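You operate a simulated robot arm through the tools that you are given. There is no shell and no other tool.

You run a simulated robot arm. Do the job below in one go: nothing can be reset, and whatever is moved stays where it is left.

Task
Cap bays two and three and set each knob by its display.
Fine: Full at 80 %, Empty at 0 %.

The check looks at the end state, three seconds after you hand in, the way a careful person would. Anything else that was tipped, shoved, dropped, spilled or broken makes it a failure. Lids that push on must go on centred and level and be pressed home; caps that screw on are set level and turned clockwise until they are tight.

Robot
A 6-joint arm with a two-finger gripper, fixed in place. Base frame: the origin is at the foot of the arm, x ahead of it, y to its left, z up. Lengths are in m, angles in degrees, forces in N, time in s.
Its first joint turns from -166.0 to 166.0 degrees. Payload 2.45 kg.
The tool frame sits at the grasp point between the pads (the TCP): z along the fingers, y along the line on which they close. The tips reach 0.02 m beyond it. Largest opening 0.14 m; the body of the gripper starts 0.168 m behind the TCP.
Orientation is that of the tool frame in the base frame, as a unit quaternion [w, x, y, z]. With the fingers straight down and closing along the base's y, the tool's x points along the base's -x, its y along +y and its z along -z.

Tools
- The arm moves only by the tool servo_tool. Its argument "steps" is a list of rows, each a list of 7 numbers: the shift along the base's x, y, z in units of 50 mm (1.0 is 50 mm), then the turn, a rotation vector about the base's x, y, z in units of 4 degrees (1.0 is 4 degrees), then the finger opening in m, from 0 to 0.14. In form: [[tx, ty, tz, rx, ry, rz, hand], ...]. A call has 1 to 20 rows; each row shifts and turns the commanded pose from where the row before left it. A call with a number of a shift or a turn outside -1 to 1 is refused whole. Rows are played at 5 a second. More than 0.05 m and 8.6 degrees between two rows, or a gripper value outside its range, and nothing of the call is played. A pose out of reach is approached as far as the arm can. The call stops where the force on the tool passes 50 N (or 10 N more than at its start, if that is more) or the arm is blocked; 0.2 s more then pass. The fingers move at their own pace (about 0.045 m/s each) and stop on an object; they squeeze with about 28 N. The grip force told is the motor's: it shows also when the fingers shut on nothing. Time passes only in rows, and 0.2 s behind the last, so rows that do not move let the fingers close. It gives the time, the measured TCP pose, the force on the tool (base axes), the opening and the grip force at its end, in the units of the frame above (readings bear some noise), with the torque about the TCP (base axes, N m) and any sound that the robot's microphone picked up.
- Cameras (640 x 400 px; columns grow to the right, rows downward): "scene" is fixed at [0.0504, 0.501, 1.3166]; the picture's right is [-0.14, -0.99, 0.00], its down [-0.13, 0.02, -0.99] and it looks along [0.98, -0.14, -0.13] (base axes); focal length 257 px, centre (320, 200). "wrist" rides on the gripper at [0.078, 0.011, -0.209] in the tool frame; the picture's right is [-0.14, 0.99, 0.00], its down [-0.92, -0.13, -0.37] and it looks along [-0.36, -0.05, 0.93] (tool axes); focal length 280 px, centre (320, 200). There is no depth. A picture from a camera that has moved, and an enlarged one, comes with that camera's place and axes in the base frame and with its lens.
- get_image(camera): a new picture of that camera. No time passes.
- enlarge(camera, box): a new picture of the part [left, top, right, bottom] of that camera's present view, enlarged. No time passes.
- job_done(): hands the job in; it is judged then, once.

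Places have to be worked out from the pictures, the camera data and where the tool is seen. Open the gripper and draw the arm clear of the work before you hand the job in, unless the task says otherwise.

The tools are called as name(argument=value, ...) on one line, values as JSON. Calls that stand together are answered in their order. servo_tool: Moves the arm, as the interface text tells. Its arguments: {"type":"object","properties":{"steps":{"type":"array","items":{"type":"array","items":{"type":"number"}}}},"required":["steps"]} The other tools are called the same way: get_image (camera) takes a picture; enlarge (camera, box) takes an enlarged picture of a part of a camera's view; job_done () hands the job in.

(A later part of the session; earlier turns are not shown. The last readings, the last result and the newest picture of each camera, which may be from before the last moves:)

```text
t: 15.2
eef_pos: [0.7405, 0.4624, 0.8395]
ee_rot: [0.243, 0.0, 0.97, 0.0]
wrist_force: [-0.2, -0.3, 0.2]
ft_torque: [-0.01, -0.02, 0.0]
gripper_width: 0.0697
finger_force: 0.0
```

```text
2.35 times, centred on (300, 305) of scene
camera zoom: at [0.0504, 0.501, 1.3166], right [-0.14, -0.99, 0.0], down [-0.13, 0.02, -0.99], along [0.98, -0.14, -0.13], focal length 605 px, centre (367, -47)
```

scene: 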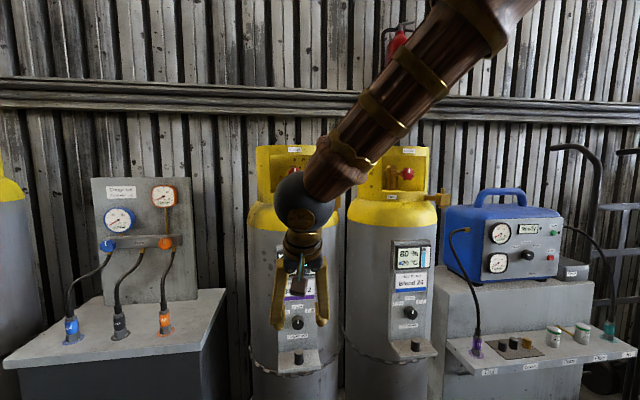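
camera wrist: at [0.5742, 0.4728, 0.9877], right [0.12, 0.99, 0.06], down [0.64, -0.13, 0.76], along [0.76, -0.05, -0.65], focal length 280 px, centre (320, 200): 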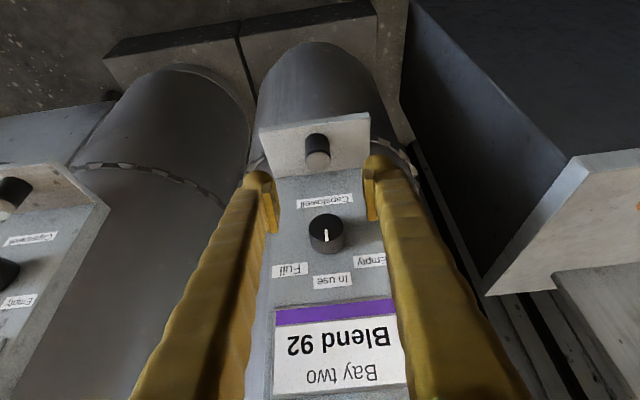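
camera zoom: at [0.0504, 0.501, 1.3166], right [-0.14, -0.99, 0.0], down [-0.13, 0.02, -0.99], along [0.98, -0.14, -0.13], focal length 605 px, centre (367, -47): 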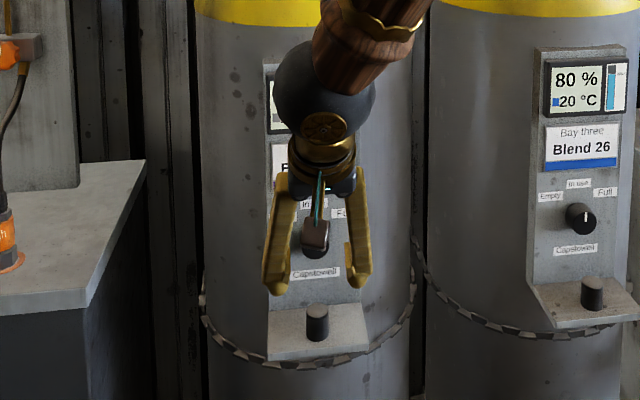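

Aligned well: the cap lies on the tool axis. I measure it once more enlarged before going in.

enlarge(camera="wrist", box=[270, 110, 370, 180])

```text
5.71 times, centred on (320, 145) of wrist
camera zoom: at [0.5742, 0.4728, 0.9877], right [0.12, 0.99, 0.06], down [0.64, -0.13, 0.76], along [0.76, -0.05, -0.65], focal length 1602 px, centre (320, 514)
```

zoom: 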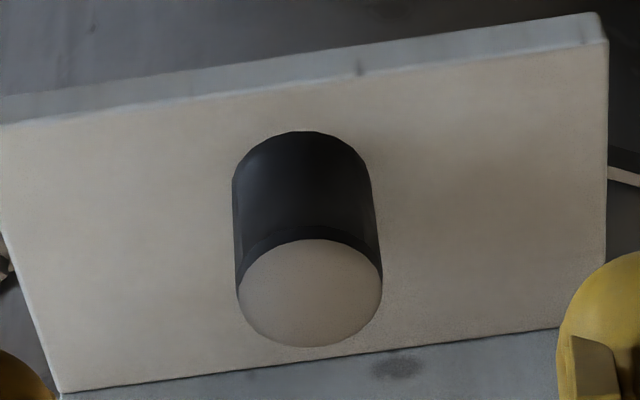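

Lateral alignment is within ~2 mm; depth is less sure. I advance 8 cm along the tool axis and look again.

servo_tool(steps=[[0.25, -0.02, -0.47, 0, 0, 0, 0.07], [0.25, -0.02, -0.47, 0, 0, 0, 0.07], [0.25, 0, -0.47, 0, 0, 0, 0.07], [0, 0, 0, 0, 0, 0, 0.07]])

get_image(camera="wrist")

enlarge(camera="scene", box=[255, 290, 345, 380])

enlarge(camera="wrist", box=[240, 110, 400, 230])

```text
t: 16.2
eef_pos: [0.7785, 0.459, 0.7682]
ee_rot: [0.243, -0.001, 0.97, 0.001]
wrist_force: [0.5, 0.0, -0.3]
ft_torque: [0.01, 0.02, 0.02]
gripper_width: 0.0701
finger_force: 0.0
```

```text
taken
camera wrist: at [0.6117, 0.4701, 0.9171], right [0.12, 0.99, 0.06], down [0.64, -0.13, 0.76], along [0.76, -0.05, -0.65], focal length 280 px, centre (320, 200)
```

wrist: 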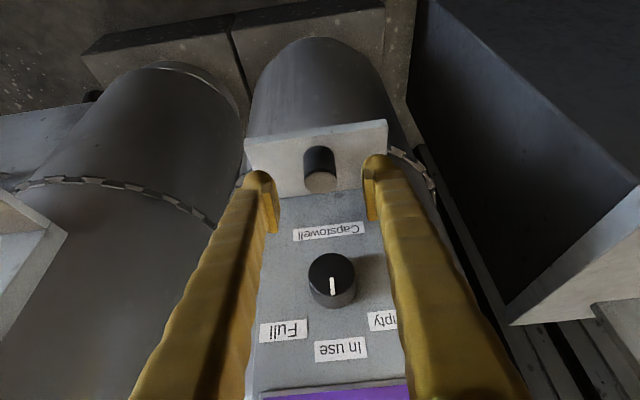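

```text
4.44 times, centred on (300, 335) of scene
camera zoom: at [0.0504, 0.501, 1.3166], right [-0.14, -0.99, 0.0], down [-0.13, 0.02, -0.99], along [0.98, -0.14, -0.13], focal length 1143 px, centre (409, -400)
```

zoom: 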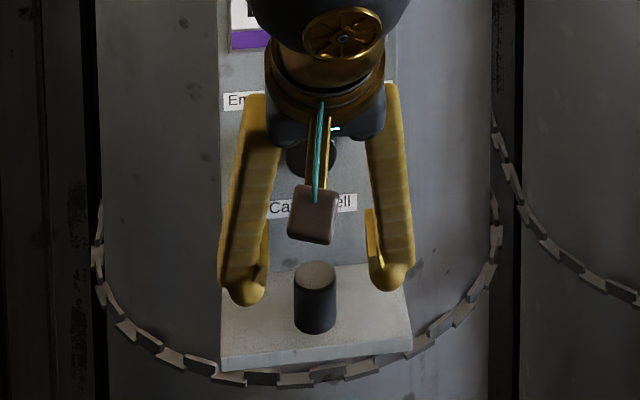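

```text
3.33 times, centred on (320, 170) of wrist
camera zoom: at [0.6117, 0.4701, 0.9171], right [0.12, 0.99, 0.06], down [0.64, -0.13, 0.76], along [0.76, -0.05, -0.65], focal length 935 px, centre (320, 300)
```

zoom: 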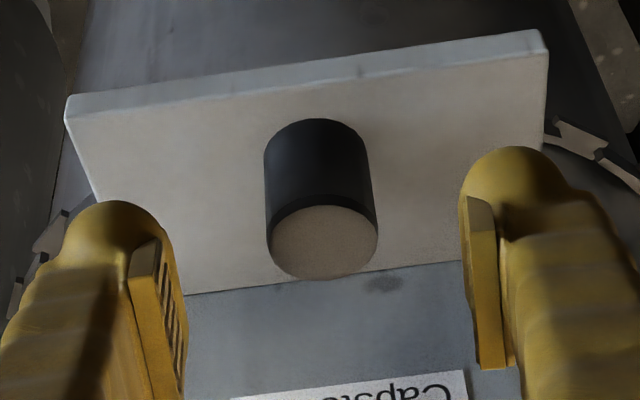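

Cap top now resolves to (0.796, 0.4595, 0.738). I go to the grasp pose with TCP just under the cap top and then close.

servo_tool(steps=[[0.185, 0.005, -0.33, 0, 0, 0, 0.07], [0.185, 0.005, -0.33, 0, 0, 0, 0.07], [0, 0, 0, 0, 0, 0, 0.07]])

enlarge(camera="scene", box=[255, 290, 345, 380])

enlarge(camera="wrist", box=[240, 110, 400, 230])

```text
t: 17.0
eef_pos: [0.7957, 0.4585, 0.7365]
ee_rot: [0.243, 0.0, 0.97, 0.0]
wrist_force: [0.8, 0.3, 0.5]
ft_torque: [-0.02, -0.01, 0.0]
gripper_width: 0.0699
finger_force: 0.1
```

```text
4.44 times, centred on (300, 335) of scene
camera zoom: at [0.0504, 0.501, 1.3166], right [-0.14, -0.99, 0.0], down [-0.13, 0.02, -0.99], along [0.98, -0.14, -0.13], focal length 1143 px, centre (409, -400)
```

zoom: 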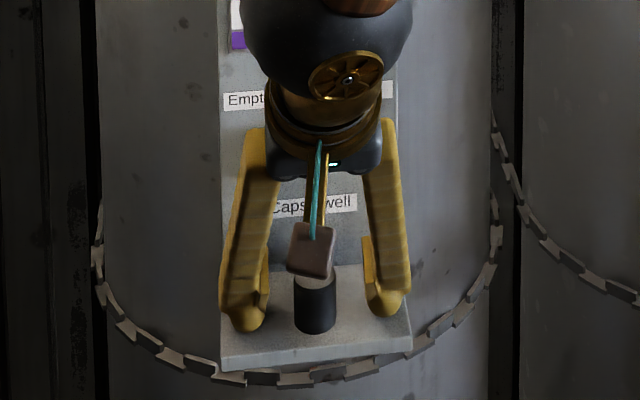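

```text
3.33 times, centred on (320, 170) of wrist
camera zoom: at [0.6297, 0.4703, 0.8835], right [0.12, 0.99, 0.06], down [0.64, -0.13, 0.76], along [0.76, -0.05, -0.65], focal length 935 px, centre (320, 300)
```

zoom: 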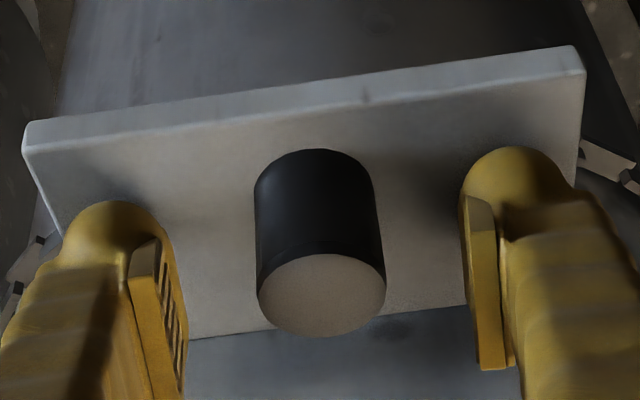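

The cap sits centred between the pads, with its top at TCP depth. I lower 3 mm more and close gently, letting fingers settle.

servo_tool(steps=[[0.04, 0.01, -0.06, 0, 0, 0, 0.07], [0, 0, 0, 0, 0, 0, 0.025], [0, 0, 0, 0, 0, 0, 0.025], [0, 0, 0, 0, 0, 0, 0.025], [0, 0, 0, 0, 0, 0, 0.025], [0, 0, 0, 0, 0, 0, 0.025]])

enlarge(camera="wrist", box=[240, 110, 400, 230])

```text
t: 17.4
eef_pos: [0.7982, 0.4592, 0.7351]
ee_rot: [0.243, 0.0, 0.97, -0.001]
wrist_force: [-9.1, -8.0, 21.6]
ft_torque: [-0.71, 0.29, -0.07]
gripper_width: 0.0628
finger_force: 9.1
stopped in row 2: the force on the tool passed its limit at 62 N (the readings are from after the stop); the commanded pose is now the measured one
```

```text
3.33 times, centred on (320, 170) of wrist
camera zoom: at [0.6307, 0.4705, 0.8831], right [0.12, 0.99, 0.07], down [0.64, -0.13, 0.76], along [0.76, -0.05, -0.65], focal length 935 px, centre (320, 300)
```

zoom: 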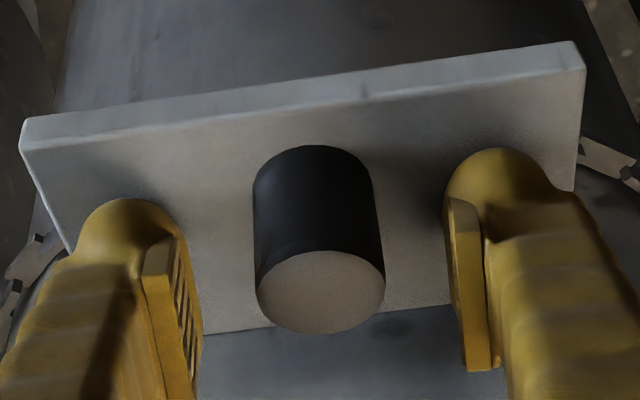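

The fingertips touched the ledge while closing (62 N spike, cap not touched). I lift 6 mm straight up at once, keeping the opening.

servo_tool(steps=[[0, 0, 0.06, 0, 0, 0, 0.064], [0, 0, 0.06, 0, 0, 0, 0.064], [0, 0, 0, 0, 0, 0, 0.064]])

enlarge(camera="wrist", box=[240, 110, 400, 230])

enlarge(camera="scene", box=[255, 290, 345, 380])

```text
t: 18.2
eef_pos: [0.7983, 0.4593, 0.7408]
ee_rot: [0.244, 0.001, 0.97, 0.0]
wrist_force: [-0.2, -0.4, 0.3]
ft_torque: [0.02, 0.01, 0.02]
gripper_width: 0.0645
finger_force: 0.0
```

```text
3.33 times, centred on (320, 170) of wrist
camera zoom: at [0.631, 0.4707, 0.8882], right [0.12, 0.99, 0.06], down [0.64, -0.13, 0.76], along [0.76, -0.05, -0.65], focal length 935 px, centre (320, 300)
```

zoom: 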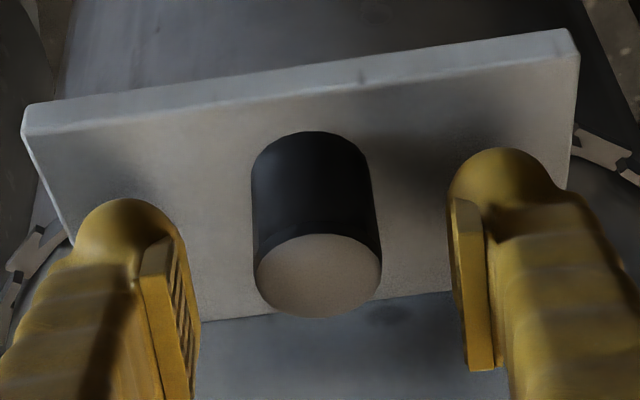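

```text
4.44 times, centred on (300, 335) of scene
camera zoom: at [0.0504, 0.501, 1.3166], right [-0.14, -0.99, 0.0], down [-0.13, 0.02, -0.99], along [0.98, -0.14, -0.13], focal length 1143 px, centre (409, -400)
```

zoom: 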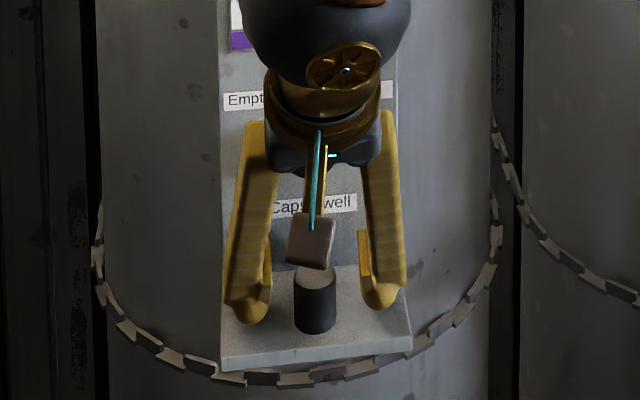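

Clear again; the cap top is level with the TCP and pads will hold its upper ~24 mm. I close here.

servo_tool(steps=[[0, 0, 0, 0, 0, 0, 0.05], [0, 0, 0, 0, 0, 0, 0.04], [0, 0, 0, 0, 0, 0, 0.025], [0, 0, 0, 0, 0, 0, 0.025], [0, 0, 0, 0, 0, 0, 0.025], [0, 0, 0, 0, 0, 0, 0.025]])

enlarge(camera="wrist", box=[240, 110, 400, 230])

```text
t: 19.6
eef_pos: [0.7975, 0.4602, 0.7406]
ee_rot: [0.243, 0.0, 0.97, 0.0]
wrist_force: [0.1, -0.1, 0.1]
ft_torque: [0.0, 0.0, -0.02]
gripper_width: 0.0263
finger_force: 28.6
```

```text
3.33 times, centred on (320, 170) of wrist
camera zoom: at [0.6311, 0.4707, 0.8883], right [0.12, 0.99, 0.06], down [0.64, -0.13, 0.76], along [0.76, -0.05, -0.65], focal length 935 px, centre (320, 300)
```

zoom: 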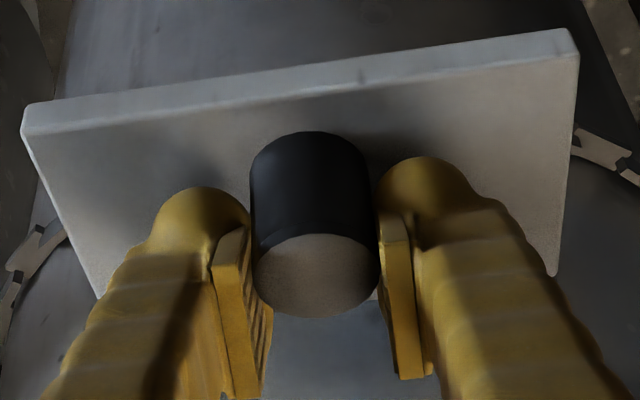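

Gripped (0.026 m, 28.6 N). I lift straight up in small steps and watch the force.

servo_tool(steps=[[0, 0, 0.1, 0, 0, 0, 0.02], [0, 0, 0.1, 0, 0, 0, 0.02], [0, 0, 0, 0, 0, 0, 0.02]])

enlarge(camera="scene", box=[255, 290, 345, 380])

enlarge(camera="wrist", box=[240, 110, 400, 230])

```text
t: 20.4
eef_pos: [0.7981, 0.4592, 0.7503]
ee_rot: [0.242, -0.001, 0.97, 0.0]
wrist_force: [-0.4, -0.9, -0.3]
ft_torque: [-0.01, -0.01, 0.01]
gripper_width: 0.0264
finger_force: 28.0
```

```text
4.44 times, centred on (300, 335) of scene
camera zoom: at [0.0504, 0.501, 1.3166], right [-0.14, -0.99, 0.0], down [-0.13, 0.02, -0.99], along [0.98, -0.14, -0.13], focal length 1143 px, centre (409, -400)
```

zoom: 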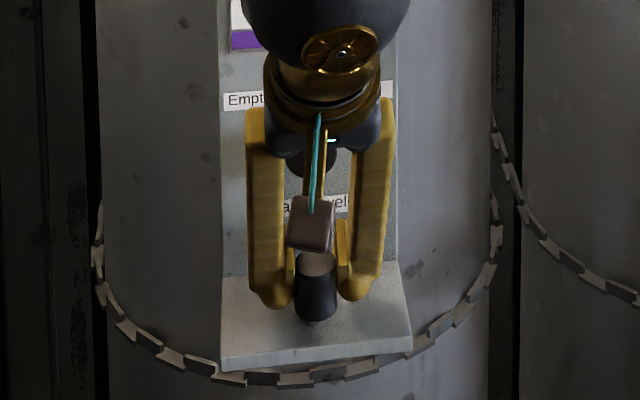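

```text
3.33 times, centred on (320, 170) of wrist
camera zoom: at [0.6308, 0.4707, 0.898], right [0.12, 0.99, 0.06], down [0.64, -0.13, 0.76], along [0.76, -0.05, -0.65], focal length 935 px, centre (320, 300)
```

zoom: 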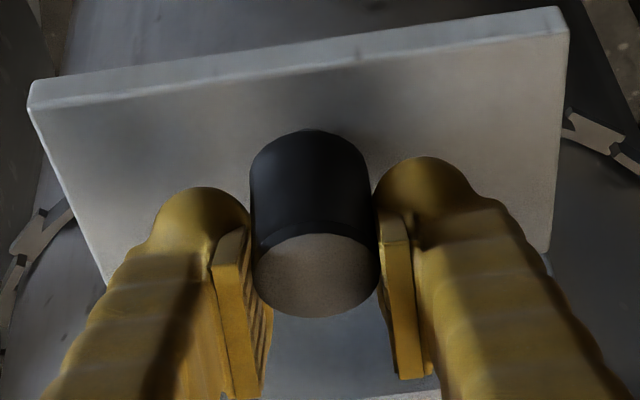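

The cap lifts freely off its peg. I raise it further, draw back from the panel, then go up toward the bay‑two outlet height.

servo_tool(steps=[[0, 0, 0.4, 0, 0, 0, 0.02], [0, 0, 0.4, 0, 0, 0, 0.02], [-0.8, 0, 0.1, 0, 0, 0, 0.02], [-0.8, 0, 0, 0, 0, 0, 0.02], [-0.8, 0, 0, 0, 0, 0, 0.02], [0, -0.23, 0.9, 0, 0, 0, 0.02], [0, -0.23, 0.9, 0, 0, 0, 0.02], [0, -0.23, 0.9, 0, 0, 0, 0.02], [0, -0.23, 0.9, 0, 0, 0, 0.02], [0, -0.23, 0.9, 0, 0, 0, 0.02], [0, -0.23, 0.9, 0, 0, 0, 0.02], [0, -0.23, 0.9, 0, 0, 0, 0.02], [0, -0.23, 0.9, 0, 0, 0, 0.02], [0, -0.23, 0.9, 0, 0, 0, 0.02], [0, -0.23, 0.9, 0, 0, 0, 0.02], [0, -0.23, 0.9, 0, 0, 0, 0.02], [0, 0, 0, 0, 0, 0, 0.02]])

get_image(camera="wrist")

get_image(camera="scene")

```text
t: 24.0
eef_pos: [0.6779, 0.3337, 1.2911]
ee_rot: [0.243, 0.001, 0.97, 0.0]
wrist_force: [0.4, 0.1, -0.8]
ft_torque: [0.03, -0.03, -0.01]
gripper_width: 0.0264
finger_force: 27.9
```

```text
taken
camera wrist: at [0.5113, 0.3443, 1.4388], right [0.12, 0.99, 0.06], down [0.64, -0.13, 0.76], along [0.76, -0.05, -0.65], focal length 280 px, centre (320, 200)
```

wrist: 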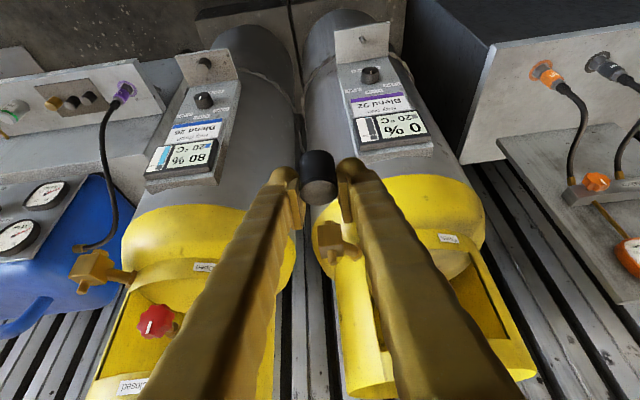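

```text
taken
```

scene: 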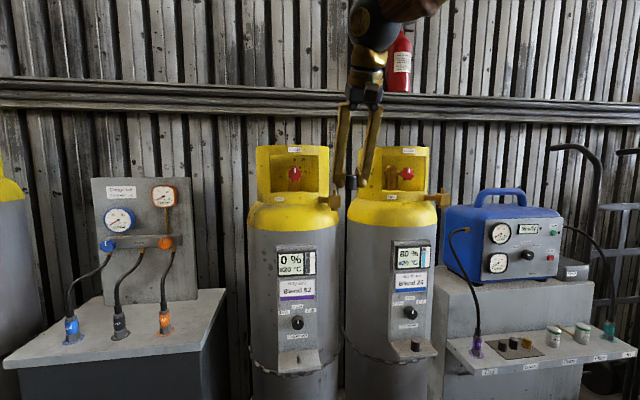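

The cap is held and the outlet stub is visible beside the right finger. I enlarge both cameras to refine the stub position.

enlarge(camera="wrist", box=[280, 130, 380, 270])

enlarge(camera="scene", box=[310, 150, 380, 220])

enlarge(camera="wrist", box=[60, 230, 150, 310])

```text
2.86 times, centred on (330, 200) of wrist
camera zoom: at [0.5113, 0.3443, 1.4388], right [0.12, 0.99, 0.06], down [0.64, -0.13, 0.76], along [0.76, -0.05, -0.65], focal length 801 px, centre (291, 200)
```

zoom: 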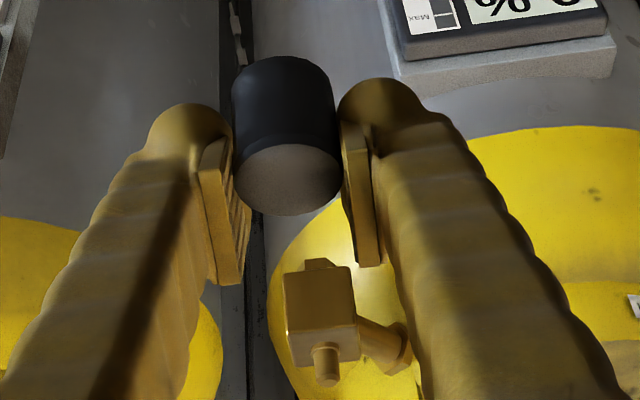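

```text
5.71 times, centred on (345, 185) of scene
camera zoom: at [0.0504, 0.501, 1.3166], right [-0.14, -0.99, 0.0], down [-0.13, 0.02, -0.99], along [0.98, -0.14, -0.13], focal length 1470 px, centre (177, 286)
```

zoom: 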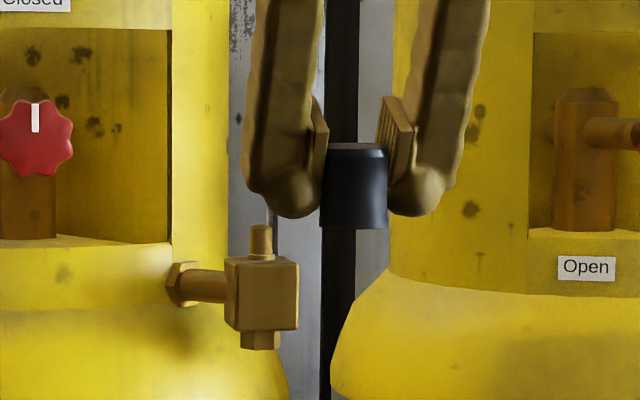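

```text
5.00 times, centred on (105, 270) of wrist
camera zoom: at [0.5113, 0.3443, 1.4388], right [0.12, 0.99, 0.06], down [0.64, -0.13, 0.76], along [0.76, -0.05, -0.65], focal length 1402 px, centre (1395, -150)
```

zoom: 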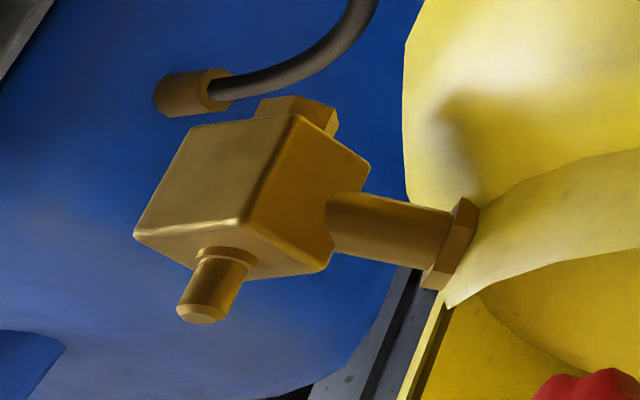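

Cap hangs with its bottom ~33 mm below the TCP. Stub top triangulates to about (0.890, 0.332, 1.2386). I yaw the tool +28° for finger clearance from the yellow guard and move closer at the same height.

servo_tool(steps=[[0.35, 0, 0.02, 0, 0, 1, 0.02], [0.35, 0, 0.02, 0, 0, 1, 0.02], [0.35, 0, 0.02, 0, 0, 1, 0.02], [0.35, 0, 0.02, 0, 0, 1, 0.02], [0.35, 0, 0.02, 0, 0, 1, 0.02], [0.35, 0, 0.02, 0, 0, 1, 0.02], [0.35, 0, 0.02, 0, 0, 1, 0.02], [0, 0, 0, 0, 0, 0, 0.02]])

get_image(camera="wrist")

get_image(camera="scene")

```text
t: 25.8
eef_pos: [0.7987, 0.3327, 1.296]
ee_rot: [0.235, -0.235, 0.941, 0.059]
wrist_force: [0.0, -0.5, 0.7]
ft_torque: [0.0, 0.01, 0.0]
gripper_width: 0.0265
finger_force: 28.2
```

```text
taken
camera wrist: at [0.6475, 0.2639, 1.4456], right [-0.36, 0.93, 0.06], down [0.62, 0.19, 0.76], along [0.69, 0.31, -0.65], focal length 280 px, centre (320, 200)
```

wrist: 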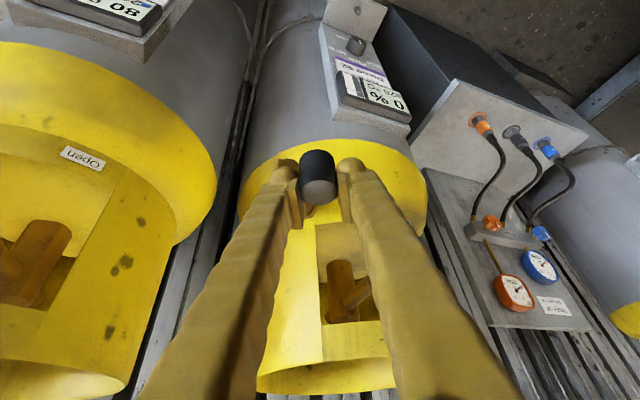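

```text
taken
```

scene: 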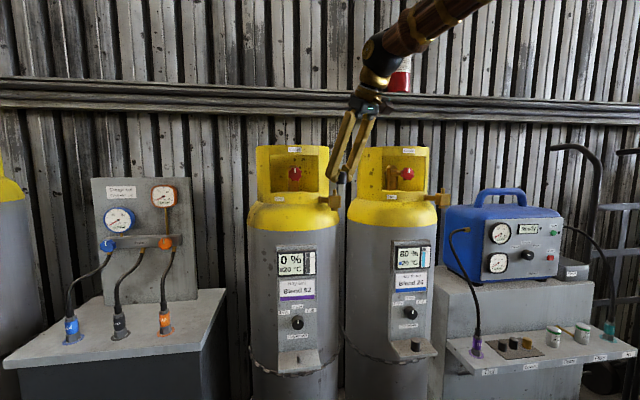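

The outlet is hidden behind the left finger here; I move another 7.5 cm in x at the same height (cap bottom ~24 mm above the stub top).

servo_tool(steps=[[0.5, 0, 0, 0, 0, 0, 0.02], [0.5, 0, 0, 0, 0, 0, 0.02], [0.5, 0, 0, 0, 0, 0, 0.02], [0, 0, 0, 0, 0, 0, 0.02]])

enlarge(camera="wrist", box=[240, 110, 400, 230])

enlarge(camera="scene", box=[310, 160, 370, 220])

```text
t: 26.8
eef_pos: [0.8756, 0.3334, 1.2985]
ee_rot: [0.236, -0.235, 0.941, 0.059]
wrist_force: [0.0, 0.5, 0.3]
ft_torque: [-0.01, 0.02, -0.03]
gripper_width: 0.0265
finger_force: 27.9
```

```text
3.33 times, centred on (320, 170) of wrist
camera zoom: at [0.7225, 0.2641, 1.4459], right [-0.36, 0.93, 0.06], down [0.62, 0.19, 0.76], along [0.69, 0.31, -0.65], focal length 935 px, centre (320, 300)
```

zoom: 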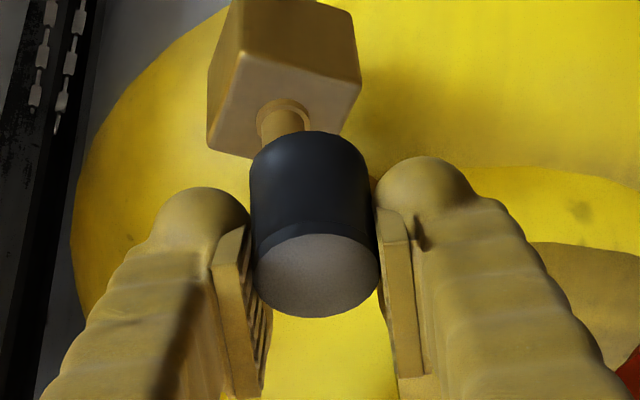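

```text
6.67 times, centred on (340, 190) of scene
camera zoom: at [0.0504, 0.501, 1.3166], right [-0.14, -0.99, 0.0], down [-0.13, 0.02, -0.99], along [0.98, -0.14, -0.13], focal length 1715 px, centre (187, 267)
```

zoom: 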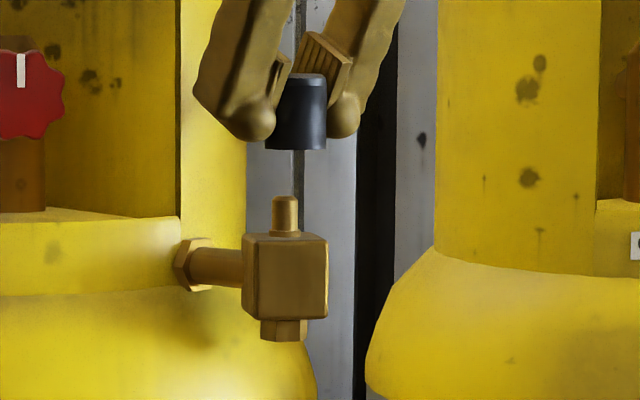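

Both views show cap and stub clearly; the cap is upright. I enlarge further to measure the remaining offset.

enlarge(camera="wrist", box=[280, 110, 350, 155])

enlarge(camera="scene", box=[320, 165, 350, 205])

```text
8.89 times, centred on (315, 132) of wrist
camera zoom: at [0.7225, 0.2641, 1.4459], right [-0.36, 0.93, 0.06], down [0.62, 0.19, 0.76], along [0.69, 0.31, -0.65], focal length 2492 px, centre (364, 800)
```

zoom: 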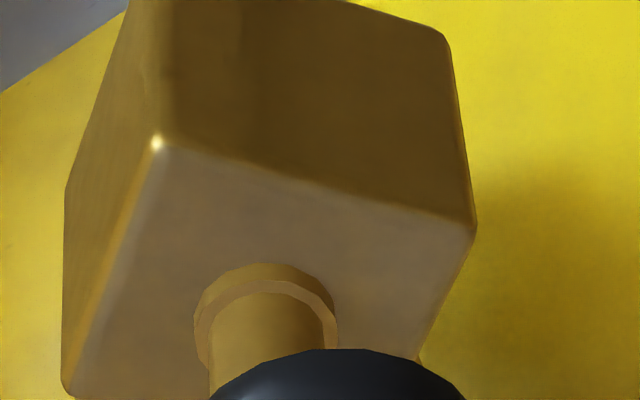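

```text
10.00 times, centred on (335, 185) of scene
camera zoom: at [0.0504, 0.501, 1.3166], right [-0.14, -0.99, 0.0], down [-0.13, 0.02, -0.99], along [0.98, -0.14, -0.13], focal length 2573 px, centre (170, 350)
```

zoom: 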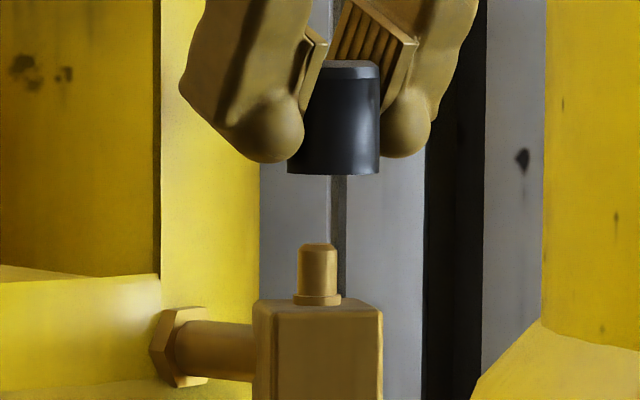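

Offset from cap axis to stub: about +16 mm in x, +1.2 mm in y. I make that shift at the same height and compare columns again.

servo_tool(steps=[[0.16, 0.012, 0, 0, 0, 0, 0.02], [0.16, 0.012, 0, 0, 0, 0, 0.02], [0, 0, 0, 0, 0, 0, 0.02]])

enlarge(camera="wrist", box=[270, 100, 370, 180])

enlarge(camera="scene", box=[320, 165, 350, 205])

```text
t: 27.6
eef_pos: [0.8894, 0.3341, 1.298]
ee_rot: [0.236, -0.235, 0.941, 0.059]
wrist_force: [-1.0, 0.3, -1.0]
ft_torque: [0.02, -0.01, -0.02]
gripper_width: 0.0266
finger_force: 27.8
```

```text
5.00 times, centred on (320, 140) of wrist
camera zoom: at [0.7387, 0.2655, 1.4454], right [-0.36, 0.93, 0.06], down [0.62, 0.19, 0.76], along [0.7, 0.31, -0.65], focal length 1402 px, centre (320, 500)
```

zoom: 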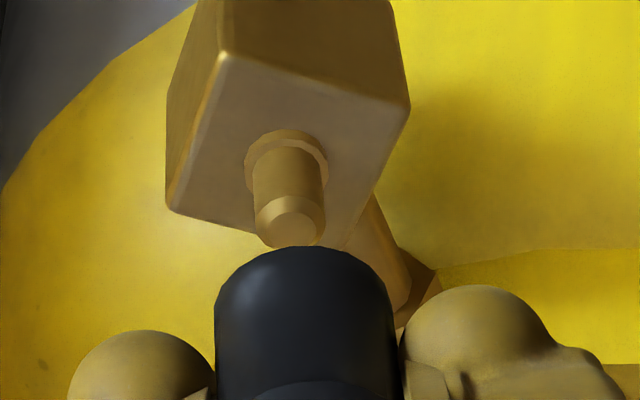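

```text
10.00 times, centred on (335, 185) of scene
camera zoom: at [0.0504, 0.501, 1.3166], right [-0.14, -0.99, 0.0], down [-0.13, 0.02, -0.99], along [0.98, -0.14, -0.13], focal length 2573 px, centre (170, 350)
```

zoom: 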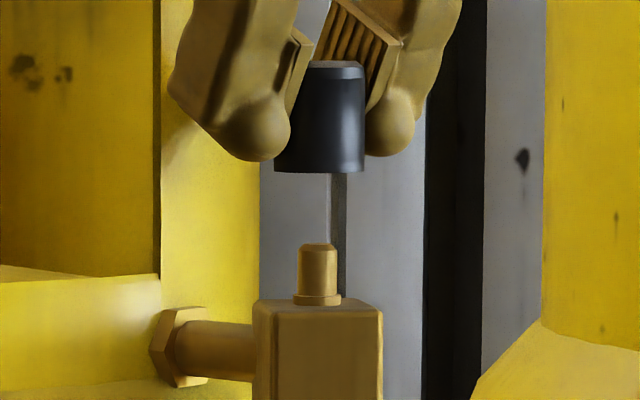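

Both cameras now agree on a remaining +2.5 mm in x, +0.2 mm in y. I apply it and descend 22 mm to just above the stub.

servo_tool(steps=[[0.05, 0.004, 0, 0, 0, 0, 0.02], [0, 0, -0.15, 0, 0, 0, 0.02], [0, 0, -0.15, 0, 0, 0, 0.02], [0, 0, -0.14, 0, 0, 0, 0.02], [0, 0, 0, 0, 0, 0, 0.02]])

enlarge(camera="wrist", box=[270, 100, 370, 180])

enlarge(camera="scene", box=[320, 165, 350, 205])

```text
t: 28.8
eef_pos: [0.8931, 0.3333, 1.2751]
ee_rot: [0.235, -0.235, 0.941, 0.059]
wrist_force: [0.0, -0.7, -0.5]
ft_torque: [-0.02, 0.03, 0.02]
gripper_width: 0.0265
finger_force: 27.7
```

```text
5.00 times, centred on (320, 140) of wrist
camera zoom: at [0.7409, 0.2653, 1.4231], right [-0.36, 0.93, 0.06], down [0.62, 0.19, 0.76], along [0.69, 0.31, -0.65], focal length 1402 px, centre (320, 500)
```

zoom: 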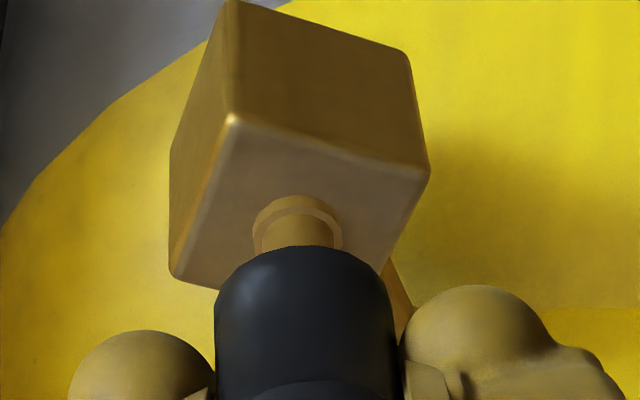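

```text
10.00 times, centred on (335, 185) of scene
camera zoom: at [0.0504, 0.501, 1.3166], right [-0.14, -0.99, 0.0], down [-0.13, 0.02, -0.99], along [0.98, -0.14, -0.13], focal length 2573 px, centre (170, 350)
```

zoom: 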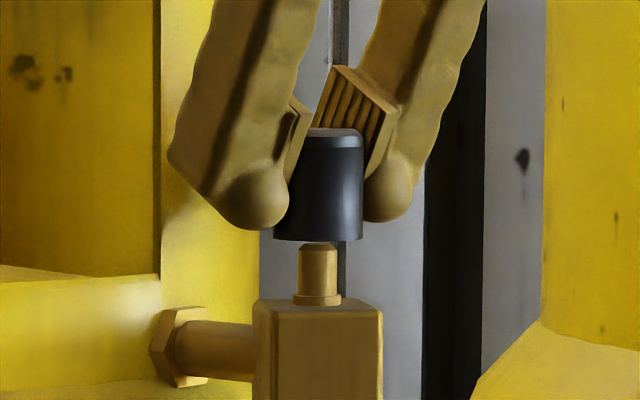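

Aligned within about 1 mm in both views. I descend in small 2 mm steps watching force.

servo_tool(steps=[[0, 0, -0.04, 0, 0, 0, 0.02], [0, 0, -0.04, 0, 0, 0, 0.02], [0, 0, -0.04, 0, 0, 0, 0.02], [0, 0, -0.02, 0, 0, 0, 0.02], [0, 0, 0, 0, 0, 0, 0.02]])

enlarge(camera="scene", box=[320, 165, 350, 205])

```text
t: 30.0
eef_pos: [0.8937, 0.3335, 1.2683]
ee_rot: [0.236, -0.235, 0.941, 0.059]
wrist_force: [-0.2, -0.6, 0.1]
ft_torque: [-0.01, 0.02, 0.02]
gripper_width: 0.0264
finger_force: 28.3
```

```text
10.00 times, centred on (335, 185) of scene
camera zoom: at [0.0504, 0.501, 1.3166], right [-0.14, -0.99, 0.0], down [-0.13, 0.02, -0.99], along [0.98, -0.14, -0.13], focal length 2573 px, centre (170, 350)
```

zoom: 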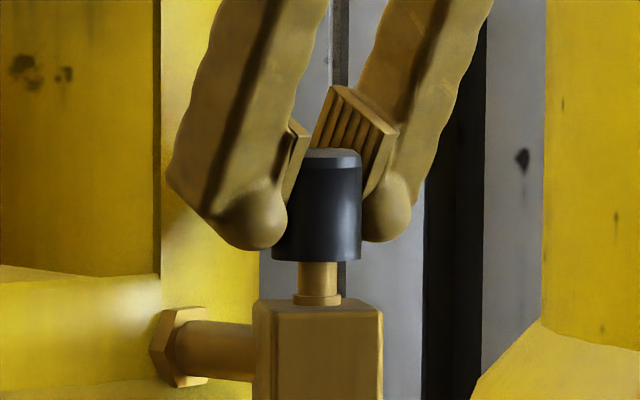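

The stub has entered the bore with no force. I continue down in 2 mm steps.

servo_tool(steps=[[0, 0, -0.04, 0, 0, 0, 0.02], [0, 0, -0.04, 0, 0, 0, 0.02], [0, 0, -0.04, 0, 0, 0, 0.02], [0, 0, 0, 0, 0, 0, 0.02]])

enlarge(camera="scene", box=[320, 165, 350, 205])

```text
t: 31.0
eef_pos: [0.8944, 0.3344, 1.2627]
ee_rot: [0.235, -0.235, 0.941, 0.058]
wrist_force: [0.4, 0.6, -0.2]
ft_torque: [0.0, 0.0, 0.0]
gripper_width: 0.0266
finger_force: 28.0
```

```text
10.00 times, centred on (335, 185) of scene
camera zoom: at [0.0504, 0.501, 1.3166], right [-0.14, -0.99, 0.0], down [-0.13, 0.02, -0.99], along [0.98, -0.14, -0.13], focal length 2573 px, centre (170, 350)
```

zoom: 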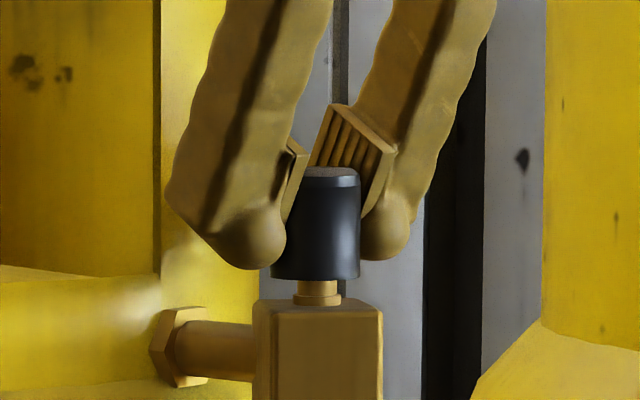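

Still free. I continue another 6 mm in 1.5 mm steps.

servo_tool(steps=[[0, 0, -0.03, 0, 0, 0, 0.02], [0, 0, -0.03, 0, 0, 0, 0.02], [0, 0, -0.03, 0, 0, 0, 0.02], [0, 0, 0, 0, 0, 0, 0.02]])

enlarge(camera="scene", box=[320, 165, 350, 205])

```text
t: 32.0
eef_pos: [0.893, 0.3345, 1.2566]
ee_rot: [0.235, -0.234, 0.941, 0.059]
wrist_force: [0.8, 0.4, -1.0]
ft_torque: [0.0, 0.01, 0.0]
gripper_width: 0.0265
finger_force: 27.9
```

```text
10.00 times, centred on (335, 185) of scene
camera zoom: at [0.0504, 0.501, 1.3166], right [-0.14, -0.99, 0.0], down [-0.13, 0.02, -0.99], along [0.98, -0.14, -0.13], focal length 2573 px, centre (170, 350)
```

zoom: 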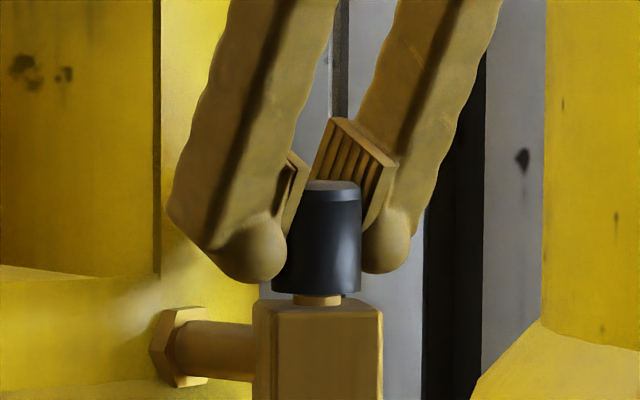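

Almost down; I continue in 1 mm steps until contact shows.

servo_tool(steps=[[0, 0, -0.02, 0, 0, 0, 0.02], [0, 0, -0.02, 0, 0, 0, 0.02], [0, 0, 0, 0, 0, 0, 0.02]])

enlarge(camera="scene", box=[320, 165, 350, 205])

enlarge(camera="wrist", box=[270, 100, 370, 180])

```text
t: 32.8
eef_pos: [0.8942, 0.3342, 1.2552]
ee_rot: [0.236, -0.235, 0.941, 0.059]
wrist_force: [0.5, 0.0, -0.2]
ft_torque: [0.03, 0.0, 0.0]
gripper_width: 0.0267
finger_force: 28.0
```

```text
10.00 times, centred on (335, 185) of scene
camera zoom: at [0.0504, 0.501, 1.3166], right [-0.14, -0.99, 0.0], down [-0.13, 0.02, -0.99], along [0.98, -0.14, -0.13], focal length 2573 px, centre (170, 350)
```

zoom: 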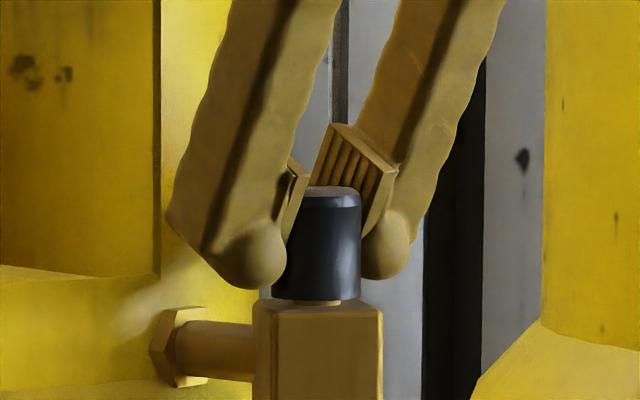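

```text
5.00 times, centred on (320, 140) of wrist
camera zoom: at [0.7413, 0.266, 1.4037], right [-0.36, 0.93, 0.06], down [0.62, 0.19, 0.76], along [0.69, 0.31, -0.65], focal length 1402 px, centre (320, 500)
```

zoom: 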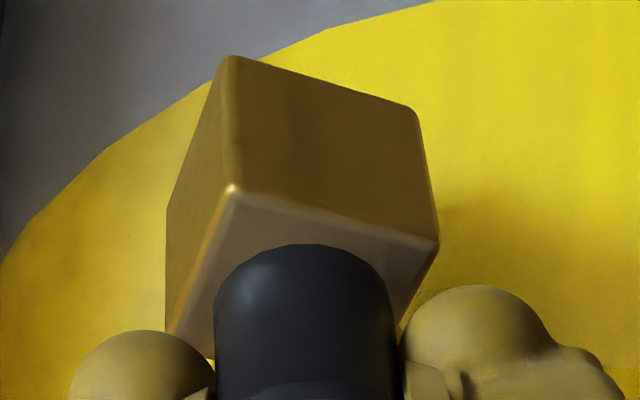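

No contact yet; I continue 1 mm at a time.

servo_tool(steps=[[0, 0, -0.02, 0, 0, 0, 0.02], [0, 0, 0, 0, 0, 0, 0.02]])

servo_tool(steps=[[0, 0, -0.02, 0, 0, 0, 0.02], [0, 0, 0, 0, 0, 0, 0.02]])

enlarge(camera="scene", box=[320, 165, 350, 205])

```text
t: 33.4
eef_pos: [0.8951, 0.3345, 1.254]
ee_rot: [0.235, -0.235, 0.941, 0.058]
wrist_force: [0.1, 0.1, 0.4]
ft_torque: [0.04, -0.04, 0.01]
gripper_width: 0.0268
finger_force: 28.2
```

```text
t: 34.0
eef_pos: [0.8937, 0.3335, 1.2537]
ee_rot: [0.236, -0.235, 0.941, 0.06]
wrist_force: [-0.6, 0.5, 0.1]
ft_torque: [0.0, -0.01, -0.01]
gripper_width: 0.0263
finger_force: 28.1
```

```text
10.00 times, centred on (335, 185) of scene
camera zoom: at [0.0504, 0.501, 1.3166], right [-0.14, -0.99, 0.0], down [-0.13, 0.02, -0.99], along [0.98, -0.14, -0.13], focal length 2573 px, centre (170, 350)
```

zoom: 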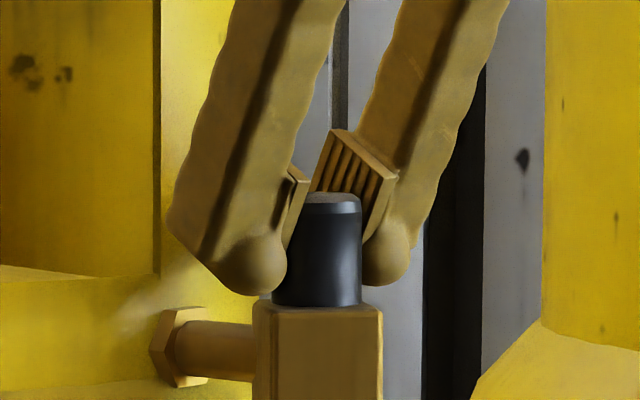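

Cap bottom is at the block top region; still no reaction. I continue by 1 mm steps to find the seat.

servo_tool(steps=[[0, 0, -0.02, 0, 0, 0, 0.02], [0, 0, 0, 0, 0, 0, 0.02]])

servo_tool(steps=[[0, 0, -0.02, 0, 0, 0, 0.02], [0, 0, 0, 0, 0, 0, 0.02]])

enlarge(camera="scene", box=[320, 165, 350, 205])

```text
t: 34.6
eef_pos: [0.8928, 0.3343, 1.2534]
ee_rot: [0.235, -0.235, 0.941, 0.058]
wrist_force: [-0.4, 1.1, 5.3]
ft_torque: [-0.02, -0.04, 0.03]
gripper_width: 0.0264
finger_force: 27.4
```

```text
t: 35.2
eef_pos: [0.8929, 0.3341, 1.2524]
ee_rot: [0.237, -0.234, 0.941, 0.06]
wrist_force: [0.0, -0.1, 20.1]
ft_torque: [0.04, 0.06, -0.01]
gripper_width: 0.0263
finger_force: 28.8
```

```text
10.00 times, centred on (335, 185) of scene
camera zoom: at [0.0504, 0.501, 1.3166], right [-0.14, -0.99, 0.0], down [-0.13, 0.02, -0.99], along [0.98, -0.14, -0.13], focal length 2573 px, centre (170, 350)
```

zoom: 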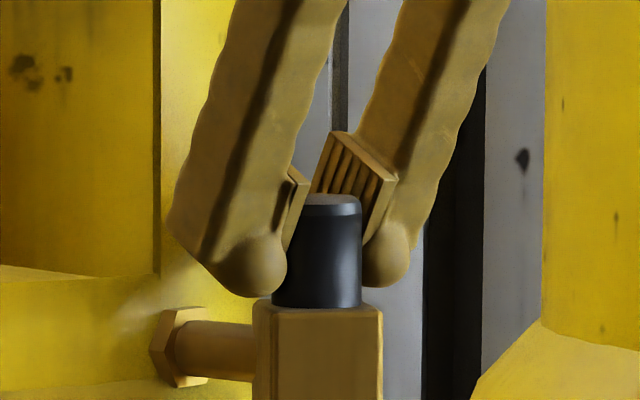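

Contact at 20 N: the cap is down on the block, level. I test a clockwise turn (negative about z) of 16° in this grip, keeping the light press, and watch the torque and microphone.

servo_tool(steps=[[0.002, -0.004, 0, 0, 0, -1, 0.02], [0.002, -0.004, 0, 0, 0, -1, 0.02], [0, 0, 0, 0, 0, 0, 0.02]])

servo_tool(steps=[[0.002, -0.004, 0, 0, 0, -1, 0.02], [0.002, -0.004, 0, 0, 0, -1, 0.02], [0, 0, 0, 0, 0, 0, 0.02]])

enlarge(camera="scene", box=[320, 165, 350, 205])

```text
t: 36.0
eef_pos: [0.894, 0.3344, 1.2527]
ee_rot: [0.24, -0.168, 0.955, 0.042]
wrist_force: [2.1, 3.1, 26.2]
ft_torque: [-0.01, 0.08, -0.05]
gripper_width: 0.0266
finger_force: 28.0
```

```text
t: 36.8
eef_pos: [0.8947, 0.3342, 1.2512]
ee_rot: [0.242, -0.101, 0.965, 0.025]
wrist_force: [-1.8, -1.6, 22.2]
ft_torque: [-0.03, 0.14, 0.0]
gripper_width: 0.0264
finger_force: 28.2
```

```text
10.00 times, centred on (335, 185) of scene
camera zoom: at [0.0504, 0.501, 1.3166], right [-0.14, -0.99, 0.0], down [-0.13, 0.02, -0.99], along [0.98, -0.14, -0.13], focal length 2573 px, centre (170, 350)
```

zoom: 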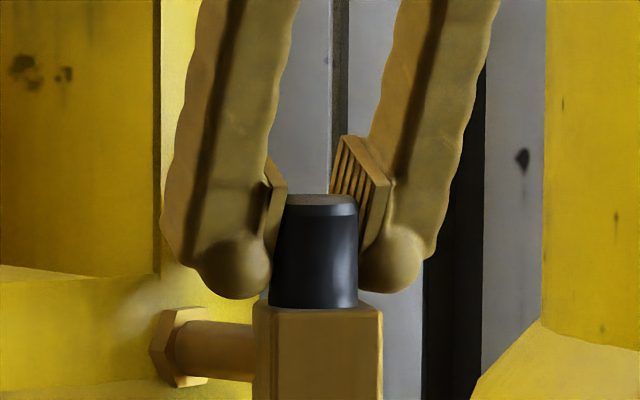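

Torque about z stays near zero, so it doesn't thread up yet at this angle; the cap stays level. I press down a little harder to see if it snaps home.

servo_tool(steps=[[0, 0, -0.02, 0, 0, 0, 0.02], [0, 0, 0, 0, 0, 0, 0.02]])

enlarge(camera="scene", box=[320, 165, 350, 205])

```text
t: 37.4
eef_pos: [0.8941, 0.3334, 1.2514]
ee_rot: [0.242, -0.102, 0.965, 0.026]
wrist_force: [2.4, -1.6, 26.9]
ft_torque: [-0.09, 0.17, 0.06]
gripper_width: 0.0265
finger_force: 27.7
```

```text
10.00 times, centred on (335, 185) of scene
camera zoom: at [0.0504, 0.501, 1.3166], right [-0.14, -0.99, 0.0], down [-0.13, 0.02, -0.99], along [0.98, -0.14, -0.13], focal length 2573 px, centre (170, 350)
```

zoom: 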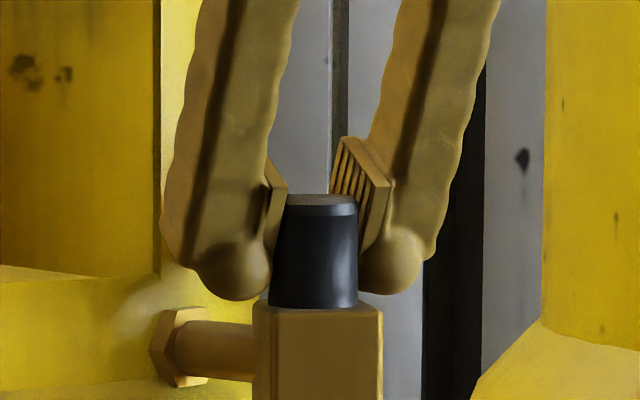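

The pads begin to slip at ~27 N, so a firmer press must come from above. I release (opening 0.05), back off upward along the tool axis, and check the cap.

servo_tool(steps=[[0, 0, 0.02, 0, 0, 0, 0.05], [0, 0, 0, 0, 0, 0, 0.05], [0, 0, 0, 0, 0, 0, 0.05], [-0.2, -0.04, 0.4, 0, 0, 0, 0.05], [-0.2, -0.04, 0.4, 0, 0, 0, 0.05], [-0.2, -0.04, 0.4, 0, 0, 0, 0.05], [0, 0, 0, 0, 0, 0, 0.05]])

enlarge(camera="scene", box=[320, 165, 350, 205])

get_image(camera="wrist")

```text
t: 39.0
eef_pos: [0.864, 0.3281, 1.3124]
ee_rot: [0.241, -0.101, 0.965, 0.026]
wrist_force: [-0.4, 0.3, -0.9]
ft_torque: [0.01, 0.02, -0.01]
gripper_width: 0.05
finger_force: 0.1
```

```text
10.00 times, centred on (335, 185) of scene
camera zoom: at [0.0504, 0.501, 1.3166], right [-0.14, -0.99, 0.0], down [-0.13, 0.02, -0.99], along [0.98, -0.14, -0.13], focal length 2573 px, centre (170, 350)
```

zoom: 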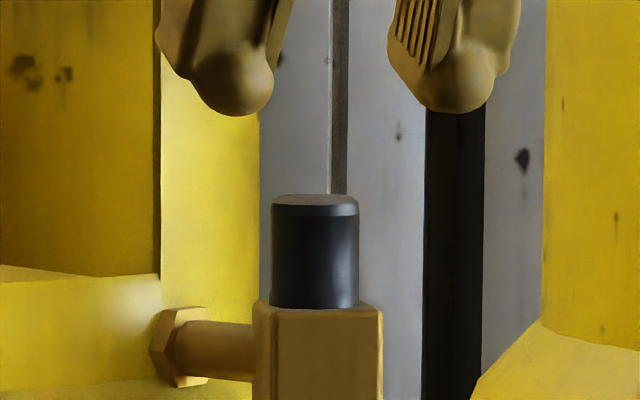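

```text
taken
camera wrist: at [0.6982, 0.3045, 1.4605], right [-0.09, 0.99, 0.06], down [0.65, 0.01, 0.76], along [0.75, 0.11, -0.65], focal length 280 px, centre (320, 200)
```

wrist: 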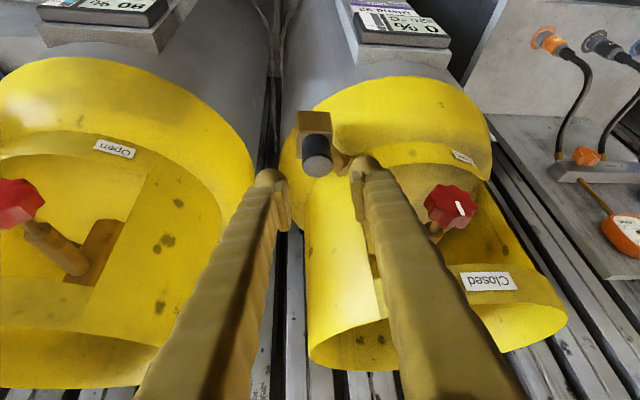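

The cap sits upright on the stub, flush on the block. I now raise and straighten the tool to vertical above it, to measure it and regrasp from above for turning and pressing.

servo_tool(steps=[[-0.04, 0, 0.2, 0, 0, 0, 0.06], [-0.04, 0, 0.2, -0.208, 0.978, 0, 0.06], [-0.04, 0, 0.2, -0.208, 0.978, 0, 0.06], [-0.04, 0, 0.2, -0.208, 0.978, 0, 0.06], [-0.04, 0, 0.2, -0.208, 0.978, 0, 0.06], [-0.04, 0, 0.1, -0.208, 0.978, 0, 0.06], [-0.04, 0, 0.1, -0.208, 0.978, 0, 0.06], [0, 0, 0, -0.208, 0.978, 0, 0.06], [0, 0, 0, 0, 0, 0, 0.06]])

get_image(camera="wrist")

get_image(camera="scene")

```text
t: 41.0
eef_pos: [0.8497, 0.3279, 1.3719]
ee_rot: [0.001, -0.104, 0.995, 0.0]
wrist_force: [-0.5, -0.2, -0.6]
ft_torque: [0.0, 0.0, -0.01]
gripper_width: 0.0601
finger_force: 0.1
```

```text
taken
camera wrist: at [0.7714, 0.3223, 1.5809], right [-0.07, 1.0, 0.0], down [0.93, 0.07, 0.37], along [0.37, 0.03, -0.93], focal length 280 px, centre (320, 200)
```

wrist: 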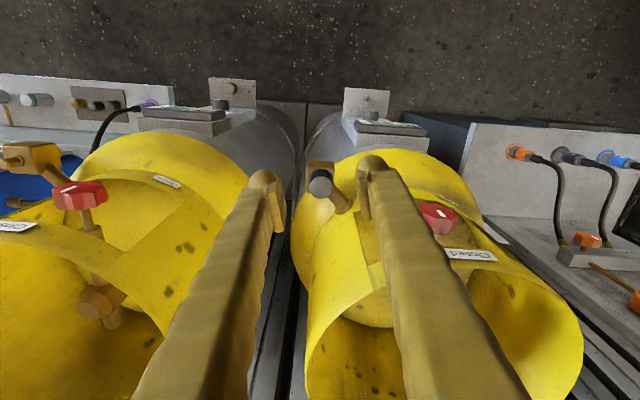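

```text
taken
```

scene: 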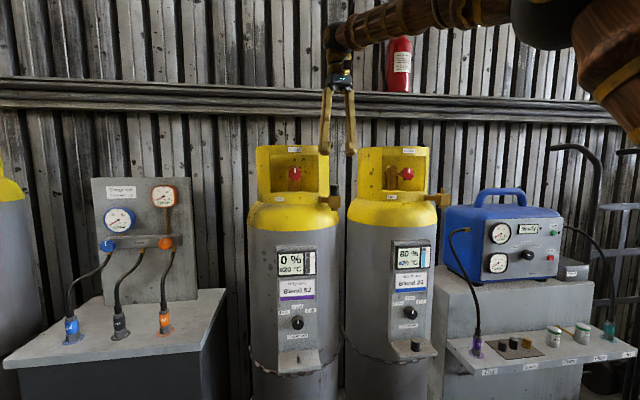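

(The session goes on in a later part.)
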